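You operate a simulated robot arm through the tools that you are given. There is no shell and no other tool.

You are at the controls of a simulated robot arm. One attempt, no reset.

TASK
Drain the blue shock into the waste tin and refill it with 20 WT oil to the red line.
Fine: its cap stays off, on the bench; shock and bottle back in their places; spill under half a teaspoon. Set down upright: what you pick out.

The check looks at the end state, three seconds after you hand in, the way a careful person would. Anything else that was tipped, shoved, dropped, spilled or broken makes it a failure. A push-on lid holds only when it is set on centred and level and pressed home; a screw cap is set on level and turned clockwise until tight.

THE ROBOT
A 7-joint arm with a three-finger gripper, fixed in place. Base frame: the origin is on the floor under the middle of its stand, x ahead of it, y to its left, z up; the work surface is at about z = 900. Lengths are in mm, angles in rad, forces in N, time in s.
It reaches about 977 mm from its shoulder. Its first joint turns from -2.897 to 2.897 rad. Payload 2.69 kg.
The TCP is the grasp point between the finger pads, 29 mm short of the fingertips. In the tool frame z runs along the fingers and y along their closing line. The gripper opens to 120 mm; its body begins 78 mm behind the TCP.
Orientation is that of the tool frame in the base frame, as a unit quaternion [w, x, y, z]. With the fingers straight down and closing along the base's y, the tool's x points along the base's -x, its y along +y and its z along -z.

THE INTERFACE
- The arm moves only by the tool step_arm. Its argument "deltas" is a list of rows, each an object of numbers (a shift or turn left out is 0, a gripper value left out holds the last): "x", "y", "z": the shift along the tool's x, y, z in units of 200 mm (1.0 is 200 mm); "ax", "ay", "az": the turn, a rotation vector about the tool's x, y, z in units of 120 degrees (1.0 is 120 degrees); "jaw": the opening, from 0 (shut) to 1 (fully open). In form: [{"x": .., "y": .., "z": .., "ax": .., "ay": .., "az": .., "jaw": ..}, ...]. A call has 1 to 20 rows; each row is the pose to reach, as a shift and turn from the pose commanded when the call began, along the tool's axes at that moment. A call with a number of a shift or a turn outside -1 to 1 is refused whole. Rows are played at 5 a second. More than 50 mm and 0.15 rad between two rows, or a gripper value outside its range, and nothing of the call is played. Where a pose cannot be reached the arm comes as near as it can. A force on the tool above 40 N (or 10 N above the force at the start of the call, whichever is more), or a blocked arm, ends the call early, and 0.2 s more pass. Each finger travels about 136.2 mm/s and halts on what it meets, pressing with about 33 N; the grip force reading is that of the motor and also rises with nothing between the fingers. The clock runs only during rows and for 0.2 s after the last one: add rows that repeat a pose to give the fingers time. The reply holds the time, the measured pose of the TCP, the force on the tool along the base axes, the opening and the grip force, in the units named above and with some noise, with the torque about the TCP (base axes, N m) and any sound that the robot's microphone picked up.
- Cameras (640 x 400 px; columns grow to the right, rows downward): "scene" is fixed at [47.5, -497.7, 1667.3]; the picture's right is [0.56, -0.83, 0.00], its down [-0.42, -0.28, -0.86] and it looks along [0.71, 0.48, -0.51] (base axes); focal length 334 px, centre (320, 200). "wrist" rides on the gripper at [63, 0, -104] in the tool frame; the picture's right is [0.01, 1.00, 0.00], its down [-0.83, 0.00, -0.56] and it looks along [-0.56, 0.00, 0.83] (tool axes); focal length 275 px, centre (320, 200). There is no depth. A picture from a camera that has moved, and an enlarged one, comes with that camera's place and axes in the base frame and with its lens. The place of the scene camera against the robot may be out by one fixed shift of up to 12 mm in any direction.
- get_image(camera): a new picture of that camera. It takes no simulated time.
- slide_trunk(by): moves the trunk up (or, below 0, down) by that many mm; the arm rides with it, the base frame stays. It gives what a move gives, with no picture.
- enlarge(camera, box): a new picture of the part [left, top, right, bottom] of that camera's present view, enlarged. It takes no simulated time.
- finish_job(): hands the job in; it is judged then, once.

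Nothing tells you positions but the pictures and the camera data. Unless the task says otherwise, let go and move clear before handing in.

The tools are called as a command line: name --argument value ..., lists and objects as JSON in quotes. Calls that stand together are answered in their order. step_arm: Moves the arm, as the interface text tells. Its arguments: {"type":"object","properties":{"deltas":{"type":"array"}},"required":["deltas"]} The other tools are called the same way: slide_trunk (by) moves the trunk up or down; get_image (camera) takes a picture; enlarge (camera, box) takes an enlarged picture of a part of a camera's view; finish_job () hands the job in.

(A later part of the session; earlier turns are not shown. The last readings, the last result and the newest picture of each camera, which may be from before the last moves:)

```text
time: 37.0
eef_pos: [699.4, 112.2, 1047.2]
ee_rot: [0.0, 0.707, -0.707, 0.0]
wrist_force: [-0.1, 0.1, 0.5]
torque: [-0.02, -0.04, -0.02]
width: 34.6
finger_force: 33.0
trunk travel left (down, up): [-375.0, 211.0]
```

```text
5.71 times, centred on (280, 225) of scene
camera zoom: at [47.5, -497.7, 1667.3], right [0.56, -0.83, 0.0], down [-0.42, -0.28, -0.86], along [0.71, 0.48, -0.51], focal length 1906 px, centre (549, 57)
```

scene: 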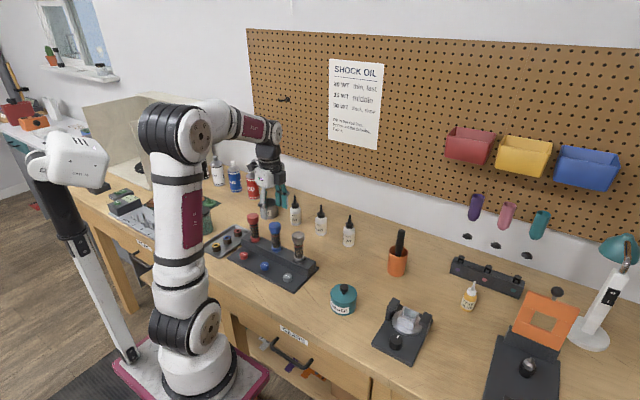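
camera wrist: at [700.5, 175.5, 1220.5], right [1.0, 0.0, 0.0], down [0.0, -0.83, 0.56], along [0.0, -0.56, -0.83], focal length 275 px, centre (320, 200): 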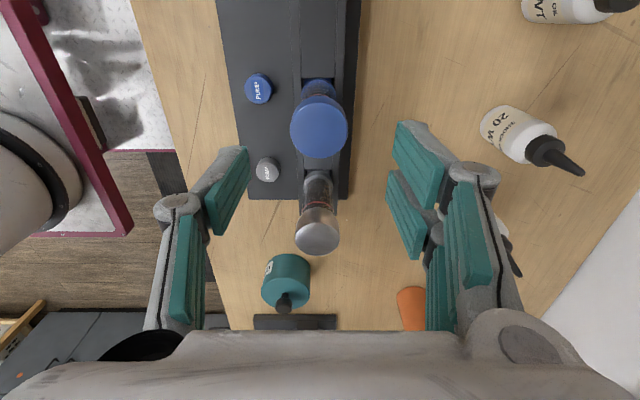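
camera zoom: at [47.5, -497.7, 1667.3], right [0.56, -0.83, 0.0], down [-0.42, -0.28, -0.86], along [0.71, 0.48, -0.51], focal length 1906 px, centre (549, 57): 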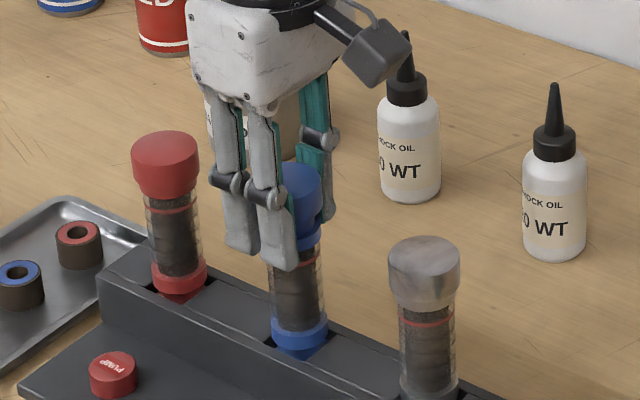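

The cap is off and a blue neck collar remains on the shock. I'll lift the cap clear and look into the opening.

step_arm --deltas '[{"z": -0.1, "jaw": 0.2}, {"z": -0.2}, {"z": -0.3}, {"z": -0.4}, {"z": -0.5}, {"z": -0.5}]'

get_image --camera "wrist"

enlarge --camera "scene" --box '[230, 150, 330, 270]'

```text
time: 38.4
eef_pos: [701.1, 110.9, 1148.0]
ee_rot: [0.0, 0.708, -0.706, 0.0]
wrist_force: [-0.5, 0.3, 0.7]
torque: [-0.03, -0.01, 0.04]
width: 35.2
finger_force: 32.9
trunk travel left (down, up): [-375.0, 211.0]
```

```text
taken
camera wrist: at [700.2, 49.7, 1252.3], right [-1.0, -0.01, 0.0], down [0.0, 0.83, 0.56], along [0.0, 0.56, -0.83], focal length 275 px, centre (320, 200)
```

wrist: 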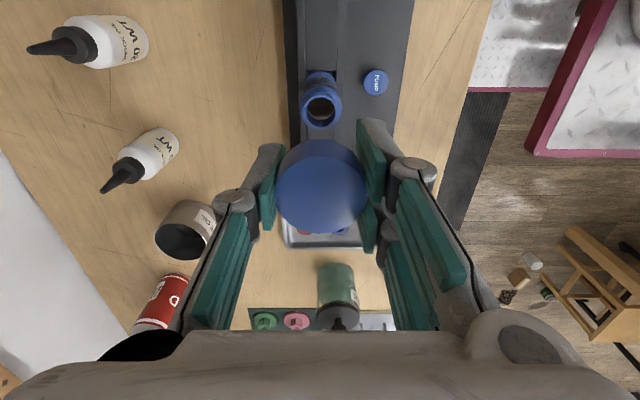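

```text
3.33 times, centred on (280, 210) of scene
camera zoom: at [47.5, -497.7, 1667.3], right [0.56, -0.83, 0.0], down [-0.42, -0.28, -0.86], along [0.71, 0.48, -0.51], focal length 1112 px, centre (453, 167)
```

zoom: 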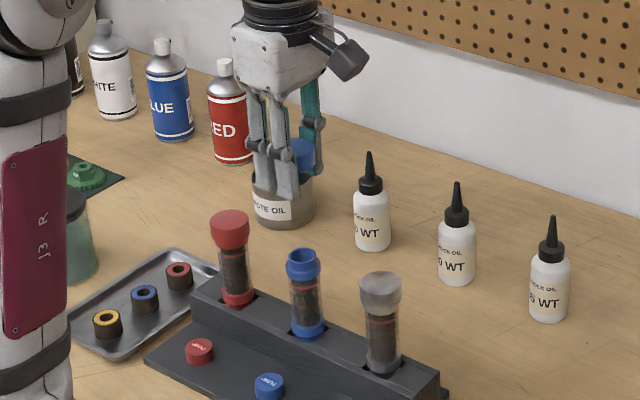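

enlarge --camera "wrist" --box '[280, 60, 360, 140]'

enlarge --camera "scene" --box '[255, 210, 305, 255]'

enlarge --camera "scene" --box '[220, 180, 480, 345]'

```text
5.00 times, centred on (320, 100) of wrist
camera zoom: at [700.2, 49.7, 1252.3], right [-1.0, -0.01, 0.0], down [0.0, 0.83, 0.56], along [0.0, 0.56, -0.83], focal length 1376 px, centre (320, 700)
```

zoom: 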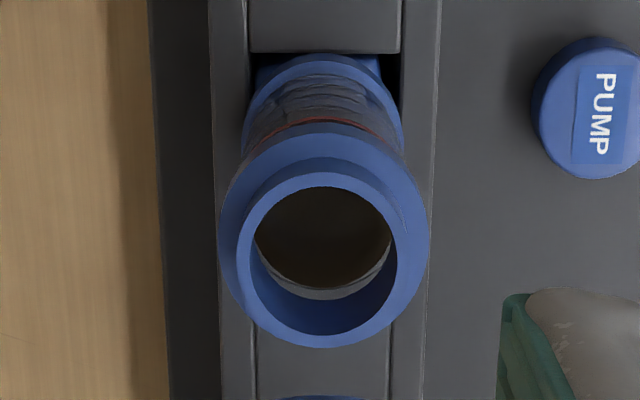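

```text
8.89 times, centred on (280, 232) of scene
camera zoom: at [47.5, -497.7, 1667.3], right [0.56, -0.83, 0.0], down [-0.42, -0.28, -0.86], along [0.71, 0.48, -0.51], focal length 2966 px, centre (676, -89)
```

zoom: 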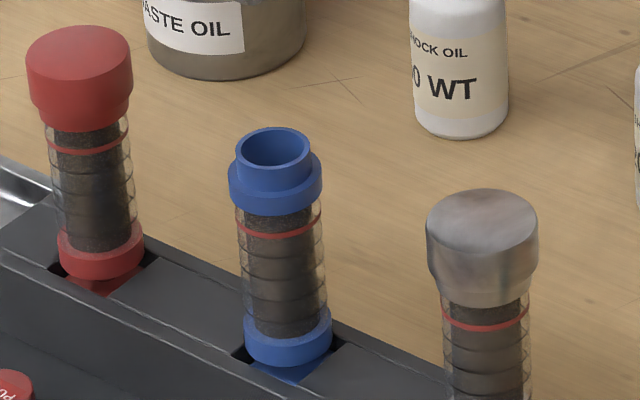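

```text
2.42 times, centred on (350, 262) of scene
camera zoom: at [47.5, -497.7, 1667.3], right [0.56, -0.83, 0.0], down [-0.42, -0.28, -0.86], along [0.71, 0.48, -0.51], focal length 809 px, centre (247, 48)
```

zoom: 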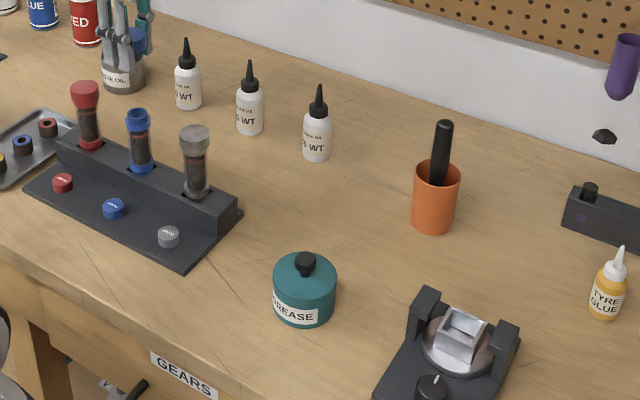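

The shock is open and full of dark oil. My fingertips reach about 17 mm below the cap, so the cap would drop if released on the bench. I'll rest it loosely on the neck and re-grip it by the fingertips first.

step_arm --deltas '[{"z": 0.15, "jaw": 0.2}, {"z": 0.3}, {"z": 0.42}, {"z": 0.5}, {"z": 0.525}, {"z": 0.54}, {"z": 0.545}, {"z": 0.545}]'

enlarge --camera "wrist" --box '[200, 80, 440, 260]'

enlarge --camera "scene" --box '[250, 190, 310, 260]'

```text
time: 40.2
eef_pos: [700.4, 111.3, 1039.2]
ee_rot: [0.001, 0.707, -0.707, -0.001]
wrist_force: [-3.5, 1.0, -1.4]
torque: [0.0, 0.36, -0.05]
width: 34.8
finger_force: 33.4
trunk travel left (down, up): [-375.0, 211.0]
```

```text
2.22 times, centred on (320, 170) of wrist
camera zoom: at [700.1, 50.1, 1142.3], right [-1.0, -0.01, 0.0], down [0.0, 0.83, 0.56], along [0.0, 0.56, -0.83], focal length 612 px, centre (320, 267)
```

zoom: 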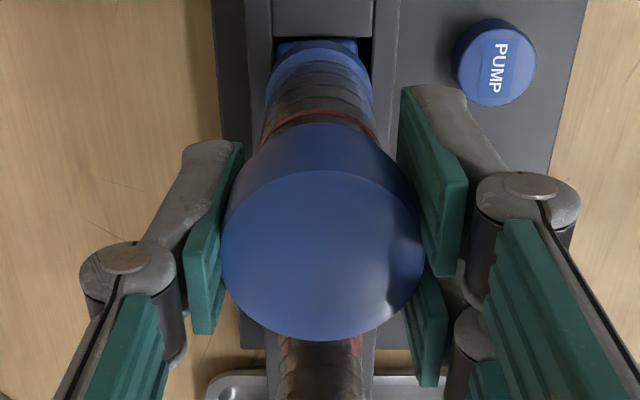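

```text
5.71 times, centred on (280, 225) of scene
camera zoom: at [47.5, -497.7, 1667.3], right [0.56, -0.83, 0.0], down [-0.42, -0.28, -0.86], along [0.71, 0.48, -0.51], focal length 1906 px, centre (549, 57)
```

zoom: 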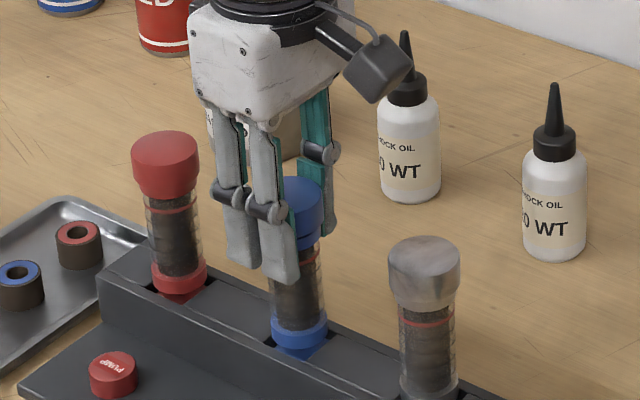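

step_arm --deltas '[{"jaw": 0.35}, {"jaw": 0.45}, {"jaw": 0.5}, {"z": -0.05, "jaw": 0.5}, {"z": -0.1, "jaw": 0.5}, {"z": -0.1, "jaw": 0.5}]'

enlarge --camera "wrist" --box '[200, 80, 440, 260]'

enlarge --camera "scene" --box '[250, 190, 310, 260]'

```text
time: 41.6
eef_pos: [701.3, 110.7, 1058.3]
ee_rot: [-0.001, -0.707, 0.707, 0.0]
wrist_force: [-0.6, 0.5, 0.8]
torque: [0.01, 0.01, 0.01]
width: 60.0
finger_force: 0.1
trunk travel left (down, up): [-375.0, 211.0]
```

```text
2.22 times, centred on (320, 170) of wrist
camera zoom: at [699.8, 49.2, 1163.4], right [-1.0, -0.01, 0.0], down [0.0, 0.83, 0.56], along [0.0, 0.56, -0.83], focal length 612 px, centre (320, 267)
```

zoom: 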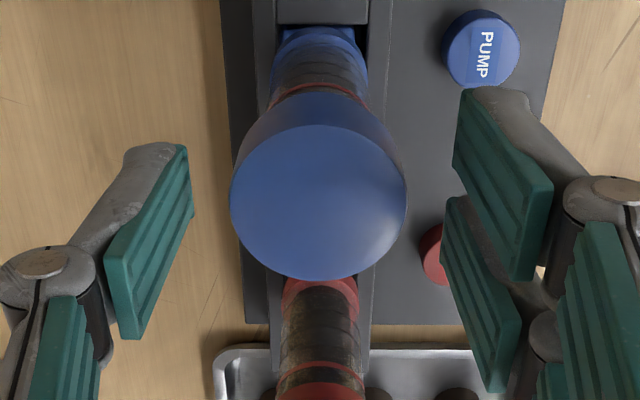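

```text
5.71 times, centred on (280, 225) of scene
camera zoom: at [47.5, -497.7, 1667.3], right [0.56, -0.83, 0.0], down [-0.42, -0.28, -0.86], along [0.71, 0.48, -0.51], focal length 1906 px, centre (549, 57)
```

zoom: 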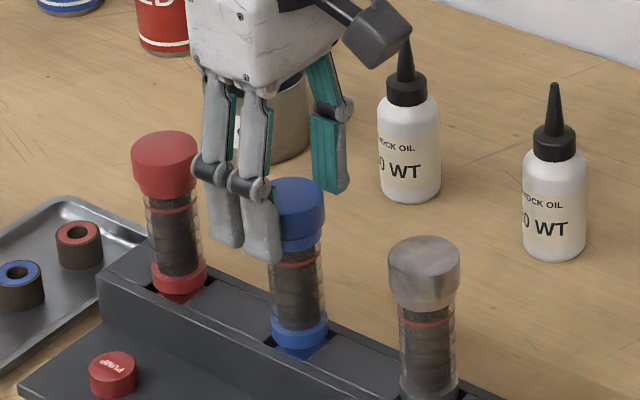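

The cap sits level on the neck. I'll close the fingertips on it and lift.

step_arm --deltas '[{"jaw": 0.4}, {"jaw": 0.3}, {"jaw": 0.2}, {"jaw": 0.2}, {"z": -0.05, "jaw": 0.2}, {"z": -0.15}, {"z": -0.3}, {"z": -0.45}, {"z": -0.45}]'

enlarge --camera "wrist" --box '[200, 80, 440, 260]'

enlarge --camera "scene" --box '[230, 150, 330, 270]'

```text
time: 43.6
eef_pos: [700.6, 109.7, 1147.4]
ee_rot: [0.0, -0.707, 0.707, 0.0]
wrist_force: [-0.2, -0.3, -2.3]
torque: [0.0, 0.0, -0.04]
width: 35.8
finger_force: 32.6
trunk travel left (down, up): [-375.0, 211.0]
```

```text
2.22 times, centred on (320, 170) of wrist
camera zoom: at [701.0, 49.1, 1252.0], right [-1.0, -0.01, 0.0], down [0.0, 0.83, 0.56], along [0.0, 0.56, -0.83], focal length 612 px, centre (320, 267)
```

zoom: 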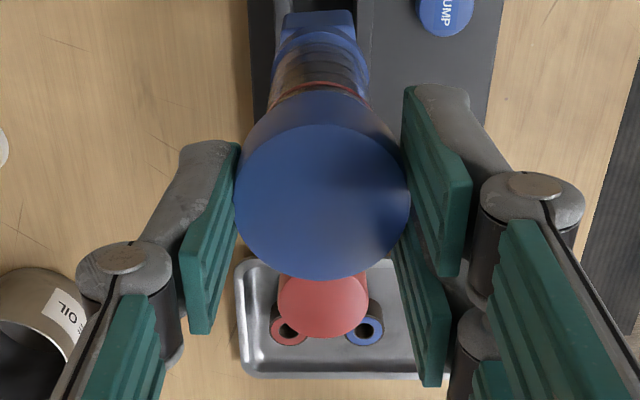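

```text
3.33 times, centred on (280, 210) of scene
camera zoom: at [47.5, -497.7, 1667.3], right [0.56, -0.83, 0.0], down [-0.42, -0.28, -0.86], along [0.71, 0.48, -0.51], focal length 1112 px, centre (453, 167)
```

zoom: 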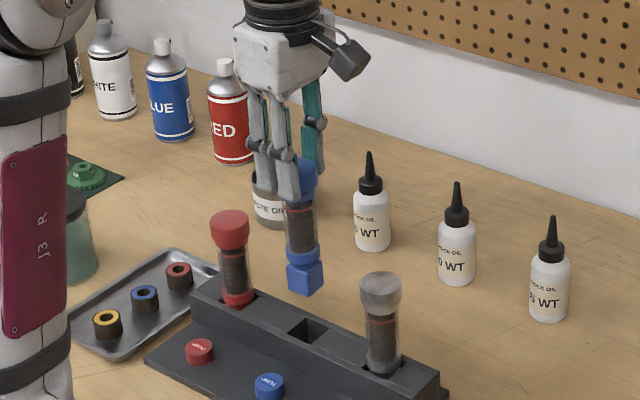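

The neck thread caught and the whole shock came up with the cap. I'll lower it straight back into its slot, slowly.

step_arm --deltas '[{"z": 0.1, "jaw": 0.2}, {"z": 0.18}, {"z": 0.24}, {"z": 0.28}, {"z": 0.31}, {"z": 0.34}, {"z": 0.37}, {"z": 0.4}, {"z": 0.42}, {"z": 0.435}, {"z": 0.445}, {"z": 0.45}, {"z": 0.45}]'

enlarge --camera "wrist" --box '[200, 80, 440, 260]'

enlarge --camera "scene" --box '[240, 180, 320, 270]'

```text
time: 46.4
eef_pos: [700.3, 111.1, 1058.8]
ee_rot: [-0.001, 0.707, -0.707, 0.001]
wrist_force: [1.7, -1.8, 5.0]
torque: [-0.12, -0.15, 0.03]
width: 36.1
finger_force: 33.2
trunk travel left (down, up): [-375.0, 211.0]
```

```text
2.22 times, centred on (320, 170) of wrist
camera zoom: at [699.4, 50.1, 1162.8], right [-1.0, -0.01, 0.0], down [-0.01, 0.83, 0.56], along [0.0, 0.56, -0.83], focal length 612 px, centre (320, 267)
```

zoom: 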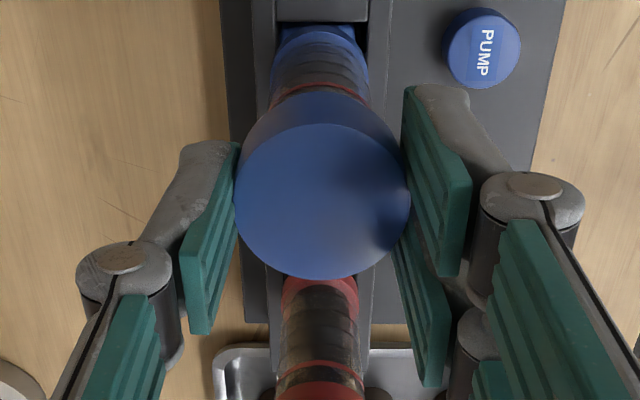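

```text
4.44 times, centred on (280, 225) of scene
camera zoom: at [47.5, -497.7, 1667.3], right [0.56, -0.83, 0.0], down [-0.42, -0.28, -0.86], along [0.71, 0.48, -0.51], focal length 1483 px, centre (498, 89)
```

zoom: 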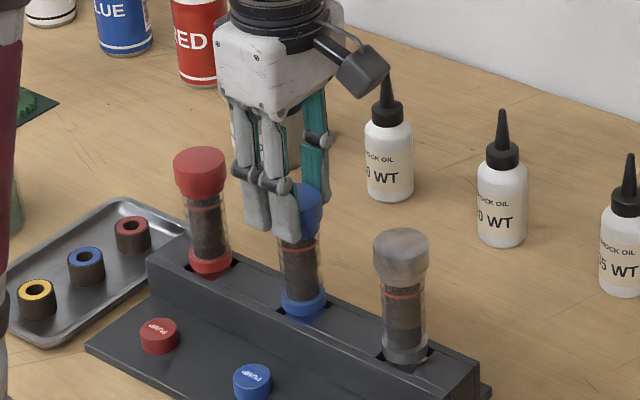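

Seated again. I'll unscrew a little more with this fingertip grip, following the thread up.

step_arm --deltas '[{"az": -0.06, "z": -0.001, "jaw": 0.2}, {"az": -0.12, "z": -0.0015}, {"az": -0.18, "z": -0.002}, {"az": -0.24, "z": -0.0025}, {"az": -0.3, "z": -0.003}, {"az": -0.36, "z": -0.0035}, {"az": -0.42, "z": -0.004}, {"az": -0.48, "z": -0.0045}, {"az": -0.54, "z": -0.005}, {"az": -0.6, "z": -0.0055}, {"az": -0.66, "z": -0.006}, {"az": -0.72, "z": -0.0065}, {"az": -0.75, "z": -0.007}, {"az": -0.75, "z": -0.007}]'

step_arm --deltas '[{"z": -0.015, "jaw": 0.2}, {"z": -0.03}, {"z": -0.03}]'

enlarge --camera "wrist" --box '[200, 80, 440, 260]'

enlarge --camera "scene" --box '[240, 180, 320, 270]'

```text
time: 49.4
eef_pos: [700.4, 111.8, 1059.8]
ee_rot: [0.0, 1.0, 0.001, 0.0]
wrist_force: [-1.8, -1.3, -1.8]
torque: [0.02, -0.09, -0.37]
width: 36.3
finger_force: 32.7
trunk travel left (down, up): [-375.0, 211.0]
```

```text
time: 50.2
eef_pos: [699.7, 111.1, 1066.3]
ee_rot: [0.0, 1.0, 0.001, -0.001]
wrist_force: [-2.8, -1.2, -9.6]
torque: [0.0, 0.21, -0.24]
width: 36.4
finger_force: 32.6
trunk travel left (down, up): [-375.0, 211.0]
```

```text
2.22 times, centred on (320, 170) of wrist
camera zoom: at [762.7, 113.1, 1170.2], right [0.01, -1.0, 0.0], down [-0.83, 0.0, 0.56], along [-0.56, 0.0, -0.83], focal length 612 px, centre (320, 267)
```

zoom: 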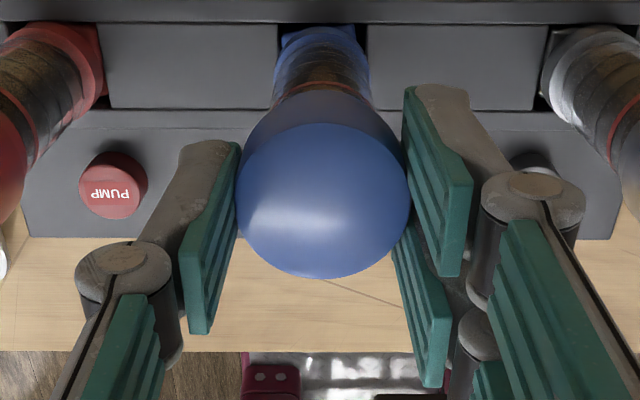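

```text
4.44 times, centred on (280, 225) of scene
camera zoom: at [47.5, -497.7, 1667.3], right [0.56, -0.83, 0.0], down [-0.42, -0.28, -0.86], along [0.71, 0.48, -0.51], focal length 1483 px, centre (498, 89)
```

zoom: 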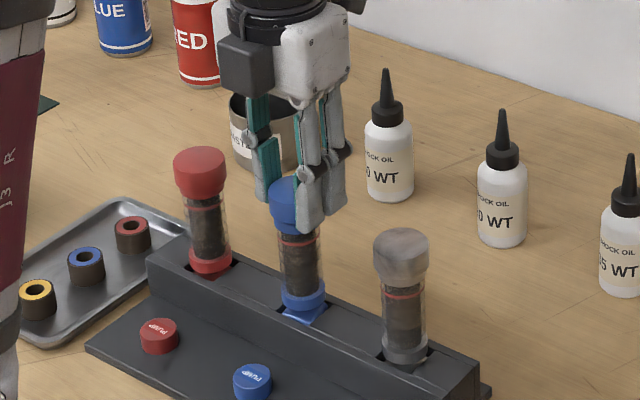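

Lifting still drags the shock, this time with some torque on the grip. I'll put it back down before trying again.

step_arm --deltas '[{"z": 0.012, "jaw": 0.2}, {"z": 0.024}, {"z": 0.034}, {"z": 0.036}, {"z": 0.036}]'

enlarge --camera "wrist" --box '[280, 85, 360, 145]'

enlarge --camera "scene" --box '[255, 205, 305, 255]'

```text
time: 51.4
eef_pos: [699.9, 110.9, 1058.5]
ee_rot: [0.0, 1.0, 0.0, 0.001]
wrist_force: [-0.8, -0.8, 5.2]
torque: [0.05, 0.04, -0.1]
width: 36.1
finger_force: 33.0
trunk travel left (down, up): [-375.0, 211.0]
```

```text
6.67 times, centred on (320, 115) of wrist
camera zoom: at [762.1, 113.0, 1163.4], right [0.01, -1.0, 0.0], down [-0.83, 0.0, 0.55], along [-0.55, 0.0, -0.83], focal length 1835 px, centre (320, 767)
```

zoom: 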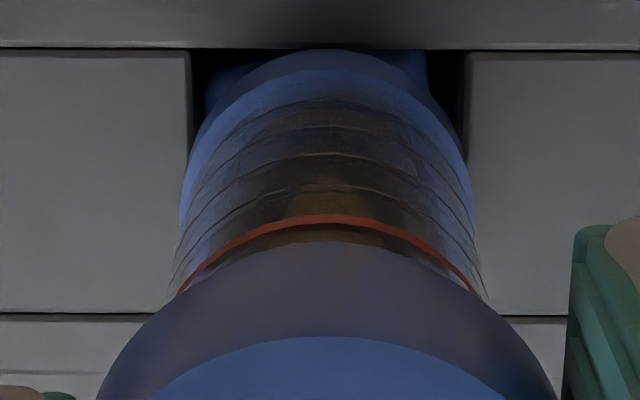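

```text
8.00 times, centred on (280, 230) of scene
camera zoom: at [47.5, -497.7, 1667.3], right [0.56, -0.83, 0.0], down [-0.42, -0.28, -0.86], along [0.71, 0.48, -0.51], focal length 2669 px, centre (640, -40)
```

zoom: 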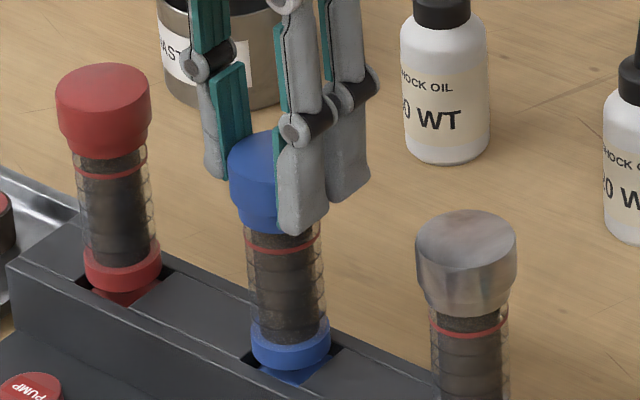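

The cap re-engaged its thread and the fingertip grip wasn't turning it well. I'll release, rotate back, and take a somewhat deeper grip for the next turns.

step_arm --deltas '[{"jaw": 0.4}, {"jaw": 0.5}, {"jaw": 0.55}, {"jaw": 0.55}, {"z": -0.1, "jaw": 0.55}, {"z": -0.2}, {"z": -0.3}, {"z": -0.3}]'

enlarge --camera "wrist" --box '[240, 60, 400, 180]'

step_arm --deltas '[{"az": 0.07}, {"az": 0.14}, {"az": 0.21}, {"az": 0.28}, {"az": 0.35}, {"az": 0.42}, {"az": 0.49}, {"az": 0.56}, {"az": 0.63}, {"az": 0.7}, {"az": 0.77}, {"az": 0.84}, {"az": 0.91}, {"az": 0.98}, {"az": 0.98}]'

step_arm --deltas '[{"az": 0.07}, {"az": 0.14}, {"az": 0.21}, {"az": 0.28}, {"az": 0.35}, {"az": 0.42}, {"az": 0.49}, {"az": 0.56}, {"az": 0.63}, {"az": 0.7}, {"az": 0.77}, {"az": 0.84}, {"az": 0.91}, {"az": 0.98}, {"az": 0.98}]'

step_arm --deltas '[{"az": 0.07}, {"az": 0.14}, {"az": 0.21}, {"az": 0.28}, {"az": 0.29}, {"az": 0.29}]'

get_image --camera "wrist"

enlarge --camera "scene" --box '[255, 205, 305, 255]'

```text
time: 53.2
eef_pos: [701.6, 109.8, 1118.7]
ee_rot: [0.0, 1.0, 0.0, 0.0]
wrist_force: [0.2, 0.0, -0.1]
torque: [-0.01, 0.01, 0.0]
width: 66.0
finger_force: 0.1
trunk travel left (down, up): [-375.0, 211.0]
```

```text
3.33 times, centred on (320, 120) of wrist
camera zoom: at [763.4, 112.5, 1223.2], right [0.01, -1.0, 0.0], down [-0.83, 0.0, 0.56], along [-0.56, 0.0, -0.83], focal length 918 px, centre (320, 467)
```

zoom: 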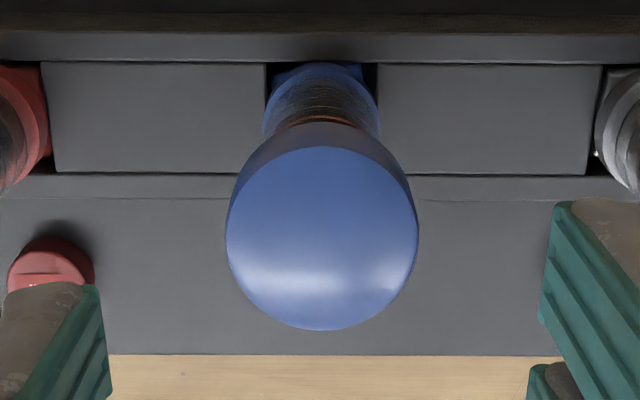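

```text
time: 56.4
eef_pos: [701.8, 110.5, 1118.3]
ee_rot: [-0.001, -0.517, 0.856, 0.001]
wrist_force: [0.3, 0.0, 1.0]
torque: [0.02, 0.02, -0.02]
width: 66.0
finger_force: 0.0
trunk travel left (down, up): [-375.0, 211.0]
```

```text
time: 59.6
eef_pos: [700.1, 111.5, 1117.2]
ee_rot: [-0.001, 0.465, 0.885, 0.0]
wrist_force: [1.3, 1.3, -1.0]
torque: [0.02, 0.03, -0.02]
width: 66.1
finger_force: 0.1
trunk travel left (down, up): [-375.0, 211.0]
```

```text
time: 61.0
eef_pos: [701.1, 111.0, 1118.1]
ee_rot: [0.0, 0.707, 0.707, 0.0]
wrist_force: [-0.2, -1.2, -0.7]
torque: [-0.03, 0.0, 0.04]
width: 65.7
finger_force: 0.0
trunk travel left (down, up): [-375.0, 211.0]
```

```text
taken
camera wrist: at [699.8, 175.9, 1222.9], right [1.0, 0.0, 0.0], down [0.0, -0.83, 0.56], along [0.0, -0.56, -0.83], focal length 275 px, centre (320, 200)
```

wrist: 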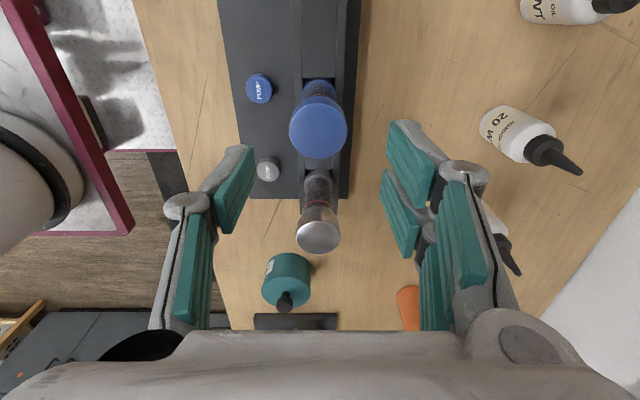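

```text
8.00 times, centred on (280, 230) of scene
camera zoom: at [47.5, -497.7, 1667.3], right [0.56, -0.83, 0.0], down [-0.42, -0.28, -0.86], along [0.71, 0.48, -0.51], focal length 2669 px, centre (640, -40)
```

zoom: 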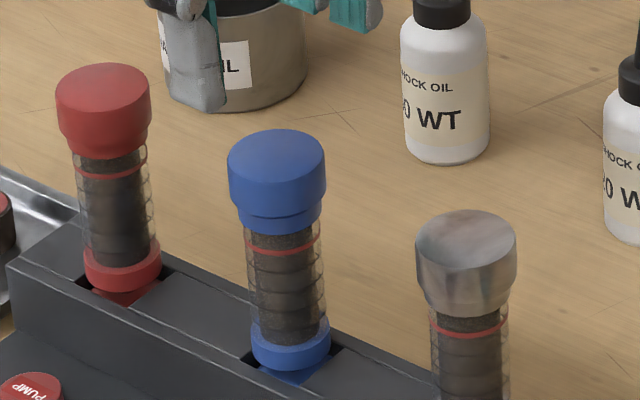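

The cap is about 39 mm across and centred near (699, 111). I'll take the deep grip again here, shifted so the three fingers close without pushing sideways, and turn it.

step_arm --deltas '[{"y": -0.018, "z": 0.1, "jaw": 0.55}, {"y": -0.018, "z": 0.2}, {"y": -0.018, "z": 0.3}, {"y": -0.018, "z": 0.39}, {"y": -0.018, "z": 0.39}, {"y": -0.018, "z": 0.39, "jaw": 0.4}, {"y": -0.018, "z": 0.39, "jaw": 0.25}, {"y": -0.018, "z": 0.39, "jaw": 0.2}, {"y": -0.018, "z": 0.39, "jaw": 0.2}]'

step_arm --deltas '[{"az": -0.06, "jaw": 0.2}, {"az": -0.12}, {"az": -0.18}, {"az": -0.24}, {"az": -0.25}, {"az": -0.25}]'

enlarge --camera "wrist" --box '[200, 80, 440, 260]'

```text
time: 63.0
eef_pos: [697.2, 110.5, 1040.8]
ee_rot: [0.0, 0.706, 0.708, 0.0]
wrist_force: [0.4, 0.3, -0.9]
torque: [0.02, -0.05, 0.0]
width: 35.2
finger_force: 33.1
trunk travel left (down, up): [-375.0, 211.0]
```

```text
time: 64.4
eef_pos: [696.7, 110.4, 1040.2]
ee_rot: [-0.001, 0.499, 0.866, 0.0]
wrist_force: [6.8, -0.9, 0.7]
torque: [-0.08, -0.2, -0.38]
width: 35.4
finger_force: 33.0
trunk travel left (down, up): [-375.0, 211.0]
```

```text
2.22 times, centred on (320, 170) of wrist
camera zoom: at [664.0, 166.8, 1144.6], right [0.86, 0.51, 0.0], down [0.42, -0.72, 0.56], along [0.28, -0.48, -0.83], focal length 612 px, centre (320, 267)
```

zoom: 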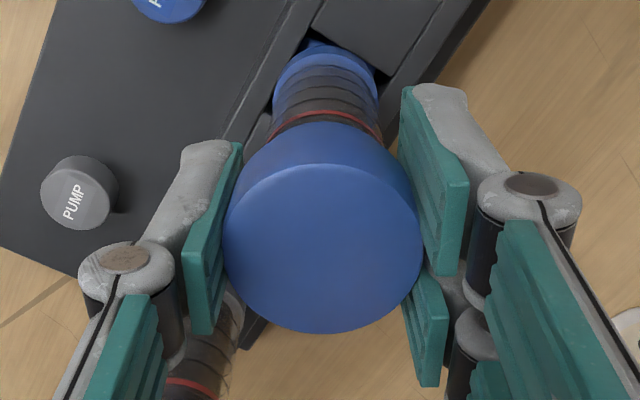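

The cap now resists counter-clockwise turning, as if the thread re-caught at its end stop. I'll turn it clockwise a little to engage it properly, then unscrew again.

step_arm --deltas '[{"az": 0.05, "jaw": 0.2}, {"az": 0.1}, {"az": 0.15}, {"az": 0.2}, {"az": 0.25}, {"az": 0.25}]'

```text
time: 65.8
eef_pos: [696.8, 109.9, 1040.3]
ee_rot: [0.001, 0.707, 0.707, 0.0]
wrist_force: [-0.2, 1.6, -0.1]
torque: [0.27, 0.01, 0.01]
width: 34.9
finger_force: 33.0
trunk travel left (down, up): [-375.0, 211.0]
```

step_arm --deltas '[{"az": 0.05, "jaw": 0.2}, {"az": 0.1}, {"az": 0.15}, {"az": 0.2}, {"az": 0.25}, {"az": 0.3}, {"az": 0.3}]'

enlarge --camera "wrist" --box '[200, 80, 440, 260]'

get_image --camera "scene"

```text
time: 67.4
eef_pos: [696.8, 110.4, 1040.5]
ee_rot: [-0.001, 0.891, 0.454, 0.0]
wrist_force: [3.2, 1.6, 0.0]
torque: [0.2, -0.26, 0.05]
width: 35.1
finger_force: 32.6
trunk travel left (down, up): [-375.0, 211.0]
```

```text
2.22 times, centred on (320, 170) of wrist
camera zoom: at [733.2, 163.6, 1144.2], right [0.81, -0.58, 0.0], down [-0.49, -0.67, 0.56], along [-0.32, -0.45, -0.83], focal length 612 px, centre (320, 267)
```

zoom: 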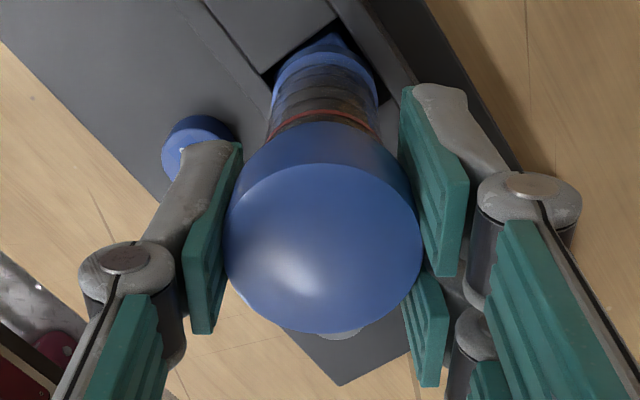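

```text
taken
```

scene: 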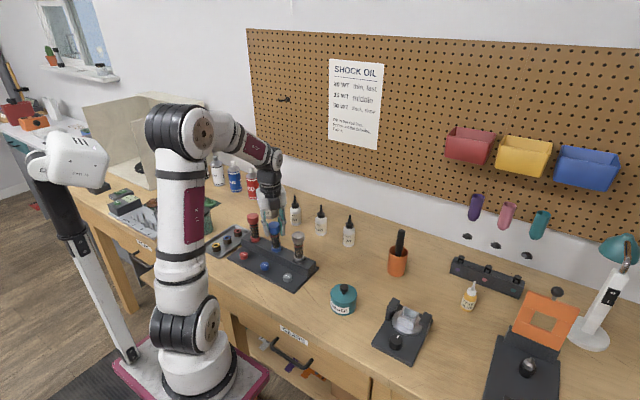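

step_arm --deltas '[{"az": -0.05, "jaw": 0.2}, {"az": -0.1}, {"az": -0.15}, {"az": -0.2}, {"az": -0.25}, {"az": -0.3}, {"az": -0.3}]'

step_arm --deltas '[{"az": -0.05, "z": -0.001, "jaw": 0.2}, {"az": -0.1, "z": -0.0015}, {"az": -0.15, "z": -0.002}, {"az": -0.15, "z": -0.002}]'

step_arm --deltas '[{"az": -0.05, "z": -0.001, "jaw": 0.2}, {"az": -0.1, "z": -0.0015}, {"az": -0.15, "z": -0.002}, {"az": -0.15, "z": -0.002}]'

```text
time: 69.0
eef_pos: [698.1, 110.5, 1040.8]
ee_rot: [0.0, 0.707, 0.708, 0.0]
wrist_force: [1.7, 0.1, -2.3]
torque: [0.0, -0.07, -0.01]
width: 35.2
finger_force: 33.3
trunk travel left (down, up): [-375.0, 211.0]
```

```text
time: 70.0
eef_pos: [696.9, 111.2, 1041.1]
ee_rot: [0.0, 0.587, 0.81, 0.0]
wrist_force: [2.9, -1.2, -1.4]
torque: [-0.11, -0.23, -0.02]
width: 35.2
finger_force: 33.4
trunk travel left (down, up): [-375.0, 211.0]
```

```text
time: 71.0
eef_pos: [696.9, 110.0, 1042.5]
ee_rot: [0.001, 0.453, 0.891, 0.0]
wrist_force: [0.6, -0.3, 0.7]
torque: [0.03, -0.02, 0.01]
width: 35.1
finger_force: 32.9
trunk travel left (down, up): [-375.0, 211.0]
```

It now turns freely past the sticking point. I'll test a small lift.

step_arm --deltas '[{"z": -0.01, "jaw": 0.2}, {"z": -0.025}, {"z": -0.04}, {"z": -0.04}]'

enlarge --camera "wrist" --box '[200, 80, 440, 260]'

enlarge --camera "scene" --box '[240, 180, 320, 270]'

```text
time: 72.0
eef_pos: [697.9, 110.3, 1049.0]
ee_rot: [0.0, 0.454, 0.891, 0.0]
wrist_force: [-0.5, -0.7, 0.1]
torque: [0.03, 0.0, 0.01]
width: 35.5
finger_force: 33.1
trunk travel left (down, up): [-375.0, 211.0]
```

```text
2.22 times, centred on (320, 170) of wrist
camera zoom: at [658.8, 163.2, 1153.9], right [0.81, 0.59, 0.0], down [0.49, -0.67, 0.56], along [0.33, -0.45, -0.83], focal length 612 px, centre (320, 267)
```

zoom: 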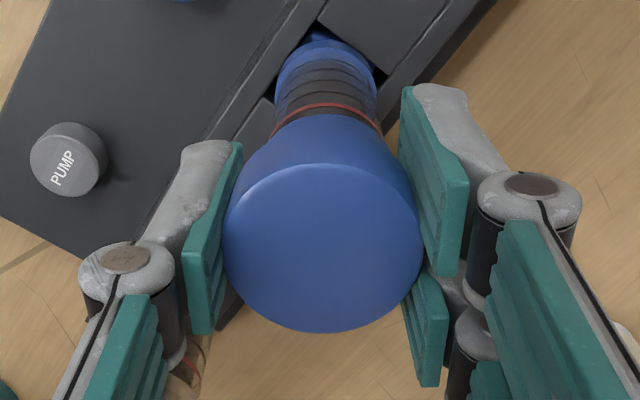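

```text
4.44 times, centred on (280, 225) of scene
camera zoom: at [47.5, -497.7, 1667.3], right [0.56, -0.83, 0.0], down [-0.42, -0.28, -0.86], along [0.71, 0.48, -0.51], focal length 1483 px, centre (498, 89)
```

zoom: 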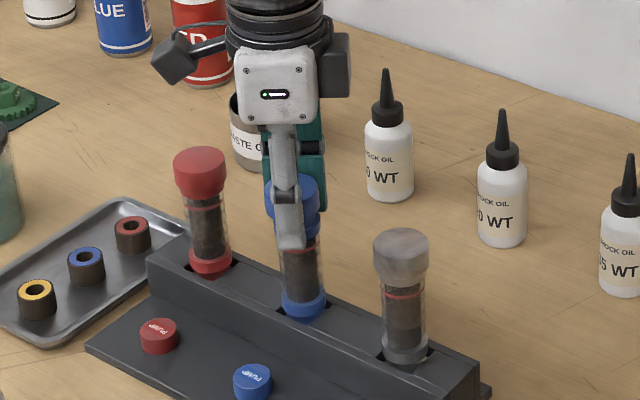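

The cap is now off and the shock stayed in its slot. I'll lift clear, square up the hand, and carry the cap to a free spot on the bench at about (790, −120).

step_arm --deltas '[{"z": -0.05, "jaw": 0.2}, {"z": -0.2}, {"z": -0.4}, {"z": -0.6}, {"z": -0.7}, {"z": -0.7, "az": -0.07}, {"z": -0.7, "az": -0.14}, {"z": -0.7, "az": -0.21}, {"z": -0.7, "az": -0.28}, {"z": -0.7, "az": -0.35}, {"z": -0.7, "az": -0.42}, {"z": -0.7, "az": -0.45}, {"z": -0.7, "az": -0.45}]'

get_image --camera "wrist"

enlarge --camera "scene" --box '[220, 120, 340, 270]'

```text
time: 74.8
eef_pos: [696.9, 111.2, 1189.4]
ee_rot: [0.0, -0.001, 1.0, 0.001]
wrist_force: [0.3, 0.3, 0.1]
torque: [-0.02, 0.0, 0.0]
width: 35.1
finger_force: 33.6
trunk travel left (down, up): [-375.0, 211.0]
```

```text
taken
camera wrist: at [633.4, 112.4, 1293.1], right [-0.01, 1.0, 0.0], down [0.83, 0.01, 0.56], along [0.56, 0.0, -0.83], focal length 275 px, centre (320, 200)
```

wrist: 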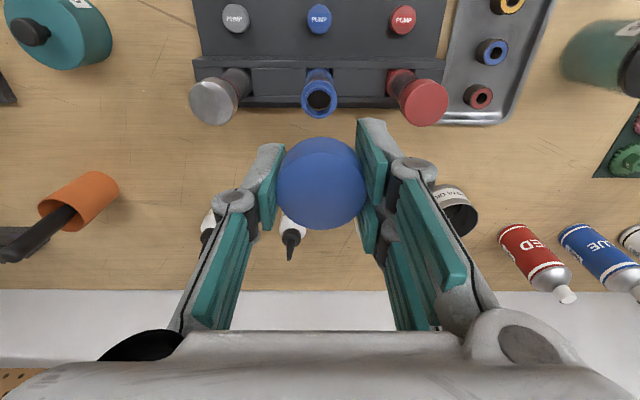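

```text
2.67 times, centred on (280, 195) of scene
camera zoom: at [47.5, -497.7, 1667.3], right [0.56, -0.83, 0.0], down [-0.42, -0.28, -0.86], along [0.71, 0.48, -0.51], focal length 890 px, centre (427, 213)
```

zoom: 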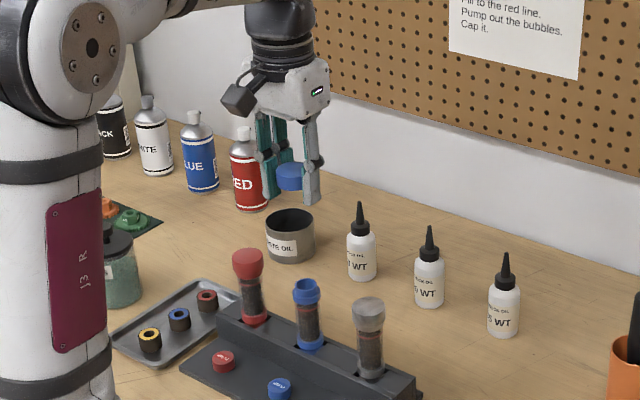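

step_arm --deltas '[{"x": -0.1, "y": -0.15, "jaw": 0.2}, {"x": -0.2, "y": -0.3}, {"x": -0.3, "y": -0.45}, {"x": -0.4, "y": -0.6}, {"x": -0.465, "y": -0.8}, {"x": -0.465, "y": -1.0}, {"x": -0.465, "y": -1.0}]'

step_arm --deltas '[{"y": -0.1}, {"y": -0.155}, {"y": -0.155, "z": 0.2}, {"y": -0.155, "z": 0.4}, {"y": -0.155, "z": 0.5}, {"y": -0.155, "z": 0.5}]'

get_image --camera "wrist"

get_image --camera "scene"

```text
time: 76.4
eef_pos: [790.3, -90.8, 1188.7]
ee_rot: [0.0, -0.001, 1.0, 0.001]
wrist_force: [0.3, 0.4, -0.3]
torque: [0.0, -0.01, -0.02]
width: 35.3
finger_force: 33.0
trunk travel left (down, up): [-375.0, 211.0]
```

```text
time: 77.8
eef_pos: [791.4, -119.0, 1091.0]
ee_rot: [0.0, 0.0, 1.0, 0.001]
wrist_force: [-0.9, -0.6, 0.0]
torque: [0.03, -0.01, -0.01]
width: 35.1
finger_force: 33.3
trunk travel left (down, up): [-375.0, 211.0]
```

```text
taken
camera wrist: at [727.6, -118.2, 1194.9], right [-0.01, 1.0, 0.0], down [0.83, 0.0, 0.56], along [0.56, 0.0, -0.83], focal length 275 px, centre (320, 200)
```

wrist: 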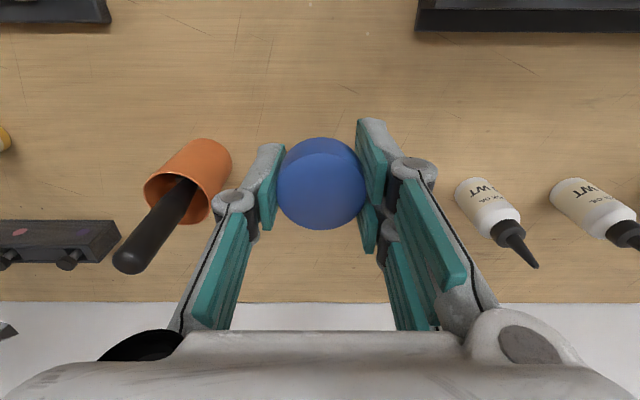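

```text
taken
```

scene: 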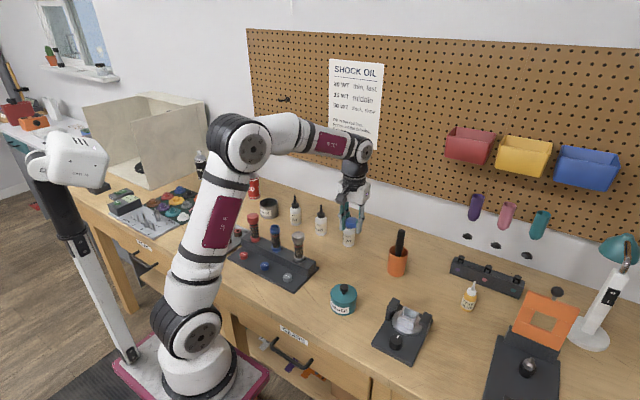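

The spot below is clear. I'll descend toward the bench and stop just above it.

step_arm --deltas '[{"z": 0.2, "jaw": 0.2}, {"z": 0.4}, {"z": 0.55}, {"z": 0.68}, {"z": 0.74}, {"z": 0.77}, {"z": 0.77}]'

step_arm --deltas '[{"z": 0.01}, {"z": 0.015}, {"z": 0.02}, {"z": 0.024}, {"z": 0.024}]'

enlarge --camera "scene" --box '[310, 180, 400, 280]'

```text
time: 79.4
eef_pos: [790.7, -120.9, 934.8]
ee_rot: [0.0, -0.001, 1.0, 0.001]
wrist_force: [0.3, 0.4, -0.2]
torque: [-0.01, -0.01, -0.02]
width: 35.4
finger_force: 33.3
trunk travel left (down, up): [-375.0, 211.0]
```

```text
time: 80.6
eef_pos: [790.3, -119.4, 930.1]
ee_rot: [-0.001, 0.0, 1.0, -0.001]
wrist_force: [-0.3, 0.5, -1.1]
torque: [0.04, 0.02, 0.0]
width: 35.2
finger_force: 33.2
trunk travel left (down, up): [-375.0, 211.0]
```

```text
4.00 times, centred on (355, 230) of scene
camera zoom: at [47.5, -497.7, 1667.3], right [0.56, -0.83, 0.0], down [-0.42, -0.28, -0.86], along [0.71, 0.48, -0.51], focal length 1334 px, centre (180, 80)
```

zoom: 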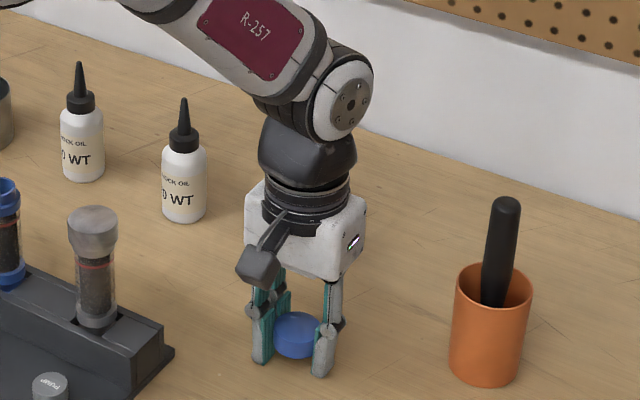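

step_arm --deltas '[{"z": 0.003}, {"z": 0.006}, {"z": 0.008}, {"z": 0.008}]'

```text
time: 81.6
eef_pos: [790.7, -119.8, 928.7]
ee_rot: [0.0, 0.0, 1.0, 0.0]
wrist_force: [0.4, 0.1, -0.4]
torque: [-0.01, -0.01, -0.03]
width: 35.3
finger_force: 32.9
trunk travel left (down, up): [-375.0, 211.0]
```

step_arm --deltas '[{"z": 0.004}, {"z": 0.008}, {"z": 0.011}, {"z": 0.011}]'

enlarge --camera "scene" --box '[335, 240, 385, 280]'

```text
time: 82.6
eef_pos: [789.6, -118.6, 928.1]
ee_rot: [0.001, 0.0, 1.0, 0.0]
wrist_force: [-6.0, 0.1, 21.6]
torque: [0.25, 0.28, 0.06]
width: 35.3
finger_force: 33.2
trunk travel left (down, up): [-375.0, 211.0]
```

```text
10.00 times, centred on (360, 260) of scene
camera zoom: at [47.5, -497.7, 1667.3], right [0.56, -0.83, 0.0], down [-0.42, -0.28, -0.86], along [0.71, 0.48, -0.51], focal length 3336 px, centre (-80, -400)
```

zoom: 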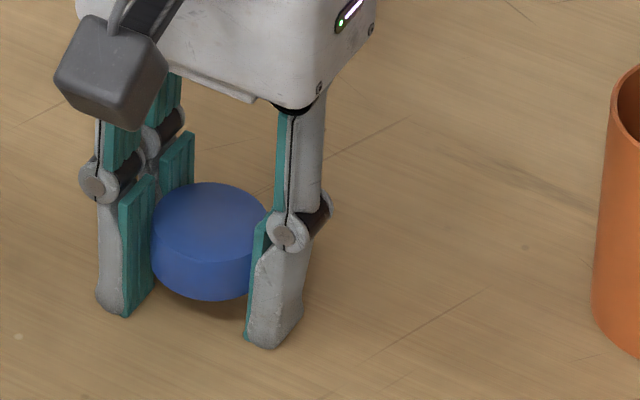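

The fingertips touched the bench. I'll back off about 1 mm, then open just slightly so the cap slides down guided between the pads.

step_arm --deltas '[{"z": -0.007, "jaw": 0.2}, {"z": -0.007, "jaw": 0.302}, {"z": -0.007, "jaw": 0.306}, {"z": -0.007, "jaw": 0.306}]'

enlarge --camera "scene" --box '[335, 240, 385, 280]'

```text
time: 83.6
eef_pos: [790.1, -120.8, 928.7]
ee_rot: [0.001, 0.0, 1.0, 0.0]
wrist_force: [-3.3, -0.9, 9.9]
torque: [0.1, 0.09, 0.02]
width: 36.8
finger_force: 0.4
trunk travel left (down, up): [-375.0, 211.0]
```

```text
10.00 times, centred on (360, 260) of scene
camera zoom: at [47.5, -497.7, 1667.3], right [0.56, -0.83, 0.0], down [-0.42, -0.28, -0.86], along [0.71, 0.48, -0.51], focal length 3336 px, centre (-80, -400)
```

zoom: 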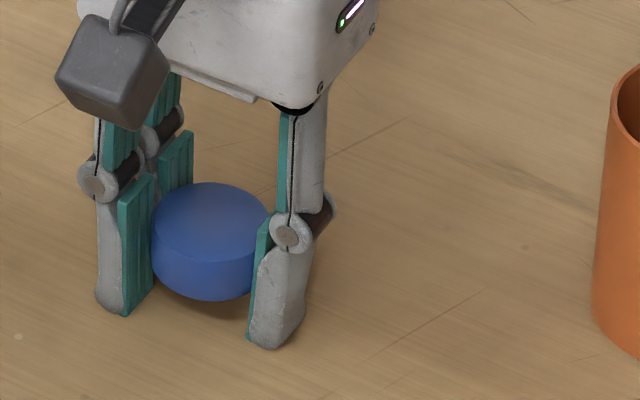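

step_arm --deltas '[{"z": -0.004, "jaw": 0.312}, {"z": -0.004, "jaw": 0.318}, {"z": -0.004, "jaw": 0.318}]'

enlarge --camera "scene" --box '[335, 240, 385, 280]'

```text
time: 84.4
eef_pos: [790.0, -119.5, 928.6]
ee_rot: [0.0, 0.0, 1.0, -0.001]
wrist_force: [-0.3, -1.1, 0.2]
torque: [0.02, -0.03, -0.02]
width: 38.1
finger_force: 0.1
trunk travel left (down, up): [-375.0, 211.0]
```

```text
10.00 times, centred on (360, 260) of scene
camera zoom: at [47.5, -497.7, 1667.3], right [0.56, -0.83, 0.0], down [-0.42, -0.28, -0.86], along [0.71, 0.48, -0.51], focal length 3336 px, centre (-80, -400)
```

zoom: 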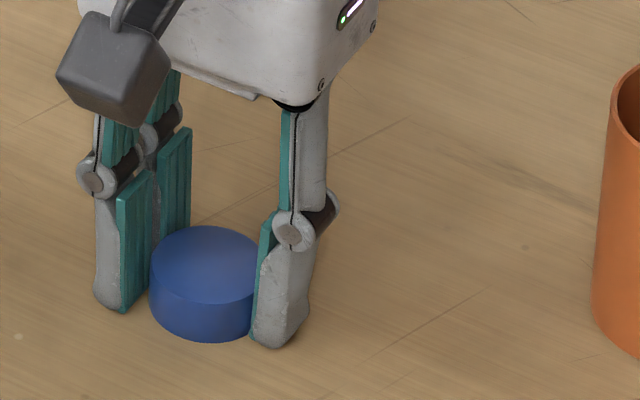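

The cap slid down and now sits flat and upright on the bench. I'll open and rise.

step_arm --deltas '[{"jaw": 0.4}, {"jaw": 0.5}, {"jaw": 0.5}, {"z": -0.1}, {"z": -0.3}, {"z": -0.5}, {"z": -0.7}, {"z": -0.9}, {"z": -1.0}, {"z": -1.0}]'

get_image --camera "wrist"

enlarge --camera "scene" --box '[310, 200, 410, 300]'

```text
time: 86.6
eef_pos: [790.1, -119.8, 1128.0]
ee_rot: [0.0, -0.001, 1.0, 0.0]
wrist_force: [-0.4, -0.5, -0.3]
torque: [0.02, 0.02, 0.03]
width: 59.9
finger_force: 0.1
trunk travel left (down, up): [-375.0, 211.0]
```

```text
taken
camera wrist: at [726.2, -118.2, 1233.1], right [-0.01, 1.0, 0.0], down [0.83, 0.0, 0.56], along [0.56, 0.0, -0.83], focal length 275 px, centre (320, 200)
```

wrist: 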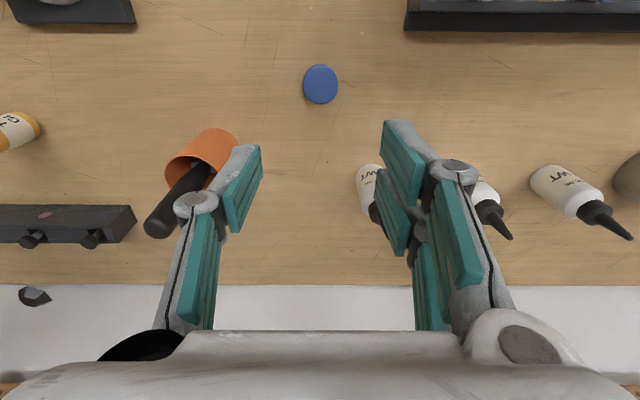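

```text
4.00 times, centred on (360, 250) of scene
camera zoom: at [47.5, -497.7, 1667.3], right [0.56, -0.83, 0.0], down [-0.42, -0.28, -0.86], along [0.71, 0.48, -0.51], focal length 1334 px, centre (160, 0)
```

zoom: 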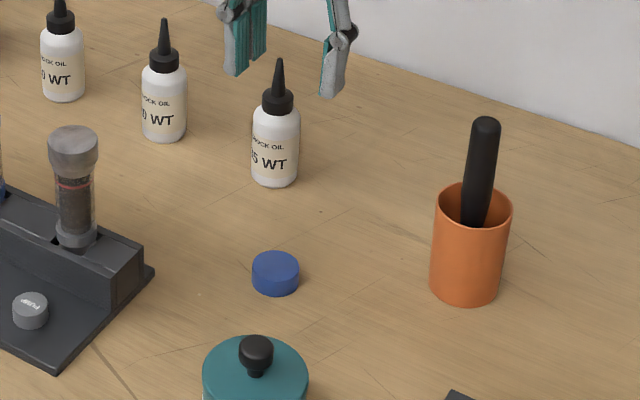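

The cap is placed. Next I'll retreat to free space and reorient the hand so the fingers point forward horizontally with the camera on top, ready to grip the shock from the front.

step_arm --deltas '[{"z": -0.2}, {"z": -0.4}, {"z": -0.61}, {"z": -0.61, "x": 0.15, "y": 0.15}, {"z": -0.61, "x": 0.3, "y": 0.3}, {"z": -0.61, "x": 0.45, "y": 0.45}, {"z": -0.61, "x": 0.6, "y": 0.6}, {"z": -0.61, "x": 0.75, "y": 0.75}, {"z": -0.61, "x": 0.9, "y": 0.85}, {"z": -0.61, "x": 0.95, "y": 0.9}, {"z": -0.61, "x": 0.95, "y": 0.9}]'

step_arm --deltas '[{"az": -0.07}, {"az": -0.14}, {"az": -0.21}, {"az": -0.28}, {"az": -0.35}, {"az": -0.42}, {"az": -0.49}, {"az": -0.56}, {"az": -0.63}, {"az": -0.7}, {"az": -0.77}, {"az": -0.84}, {"az": -0.91}, {"az": -0.98}, {"az": -0.98}]'

step_arm --deltas '[{"az": -0.07}, {"az": -0.14}, {"az": -0.21}, {"az": -0.28}, {"az": -0.35}, {"az": -0.42}, {"az": -0.49}, {"az": -0.52}, {"az": -0.52}]'

get_image --camera "scene"

```text
time: 89.0
eef_pos: [600.5, 59.3, 1252.8]
ee_rot: [0.001, 0.001, 1.0, 0.0]
wrist_force: [0.2, -0.3, 0.3]
torque: [0.02, -0.01, 0.02]
width: 59.7
finger_force: 0.0
trunk travel left (down, up): [-375.0, 211.0]
```

```text
time: 92.2
eef_pos: [600.1, 60.5, 1251.2]
ee_rot: [-0.001, 0.855, -0.518, 0.001]
wrist_force: [0.1, 0.9, 0.1]
torque: [-0.02, 0.0, 0.02]
width: 59.9
finger_force: 0.0
trunk travel left (down, up): [-375.0, 211.0]
```

```text
time: 94.2
eef_pos: [599.8, 58.6, 1252.2]
ee_rot: [0.0, 1.0, 0.001, 0.0]
wrist_force: [-0.3, 0.8, -0.4]
torque: [0.01, 0.04, 0.0]
width: 60.0
finger_force: 0.1
trunk travel left (down, up): [-375.0, 211.0]
```

```text
taken
```

scene: 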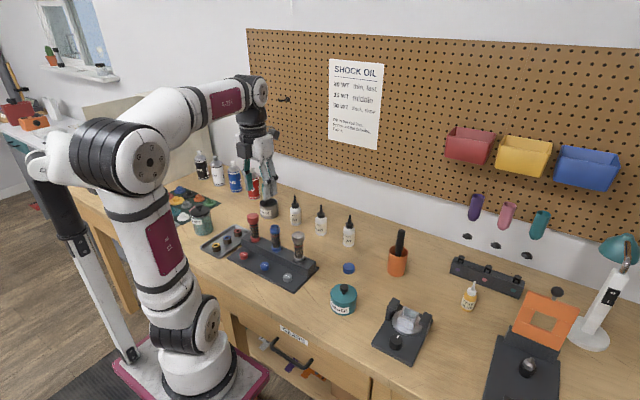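

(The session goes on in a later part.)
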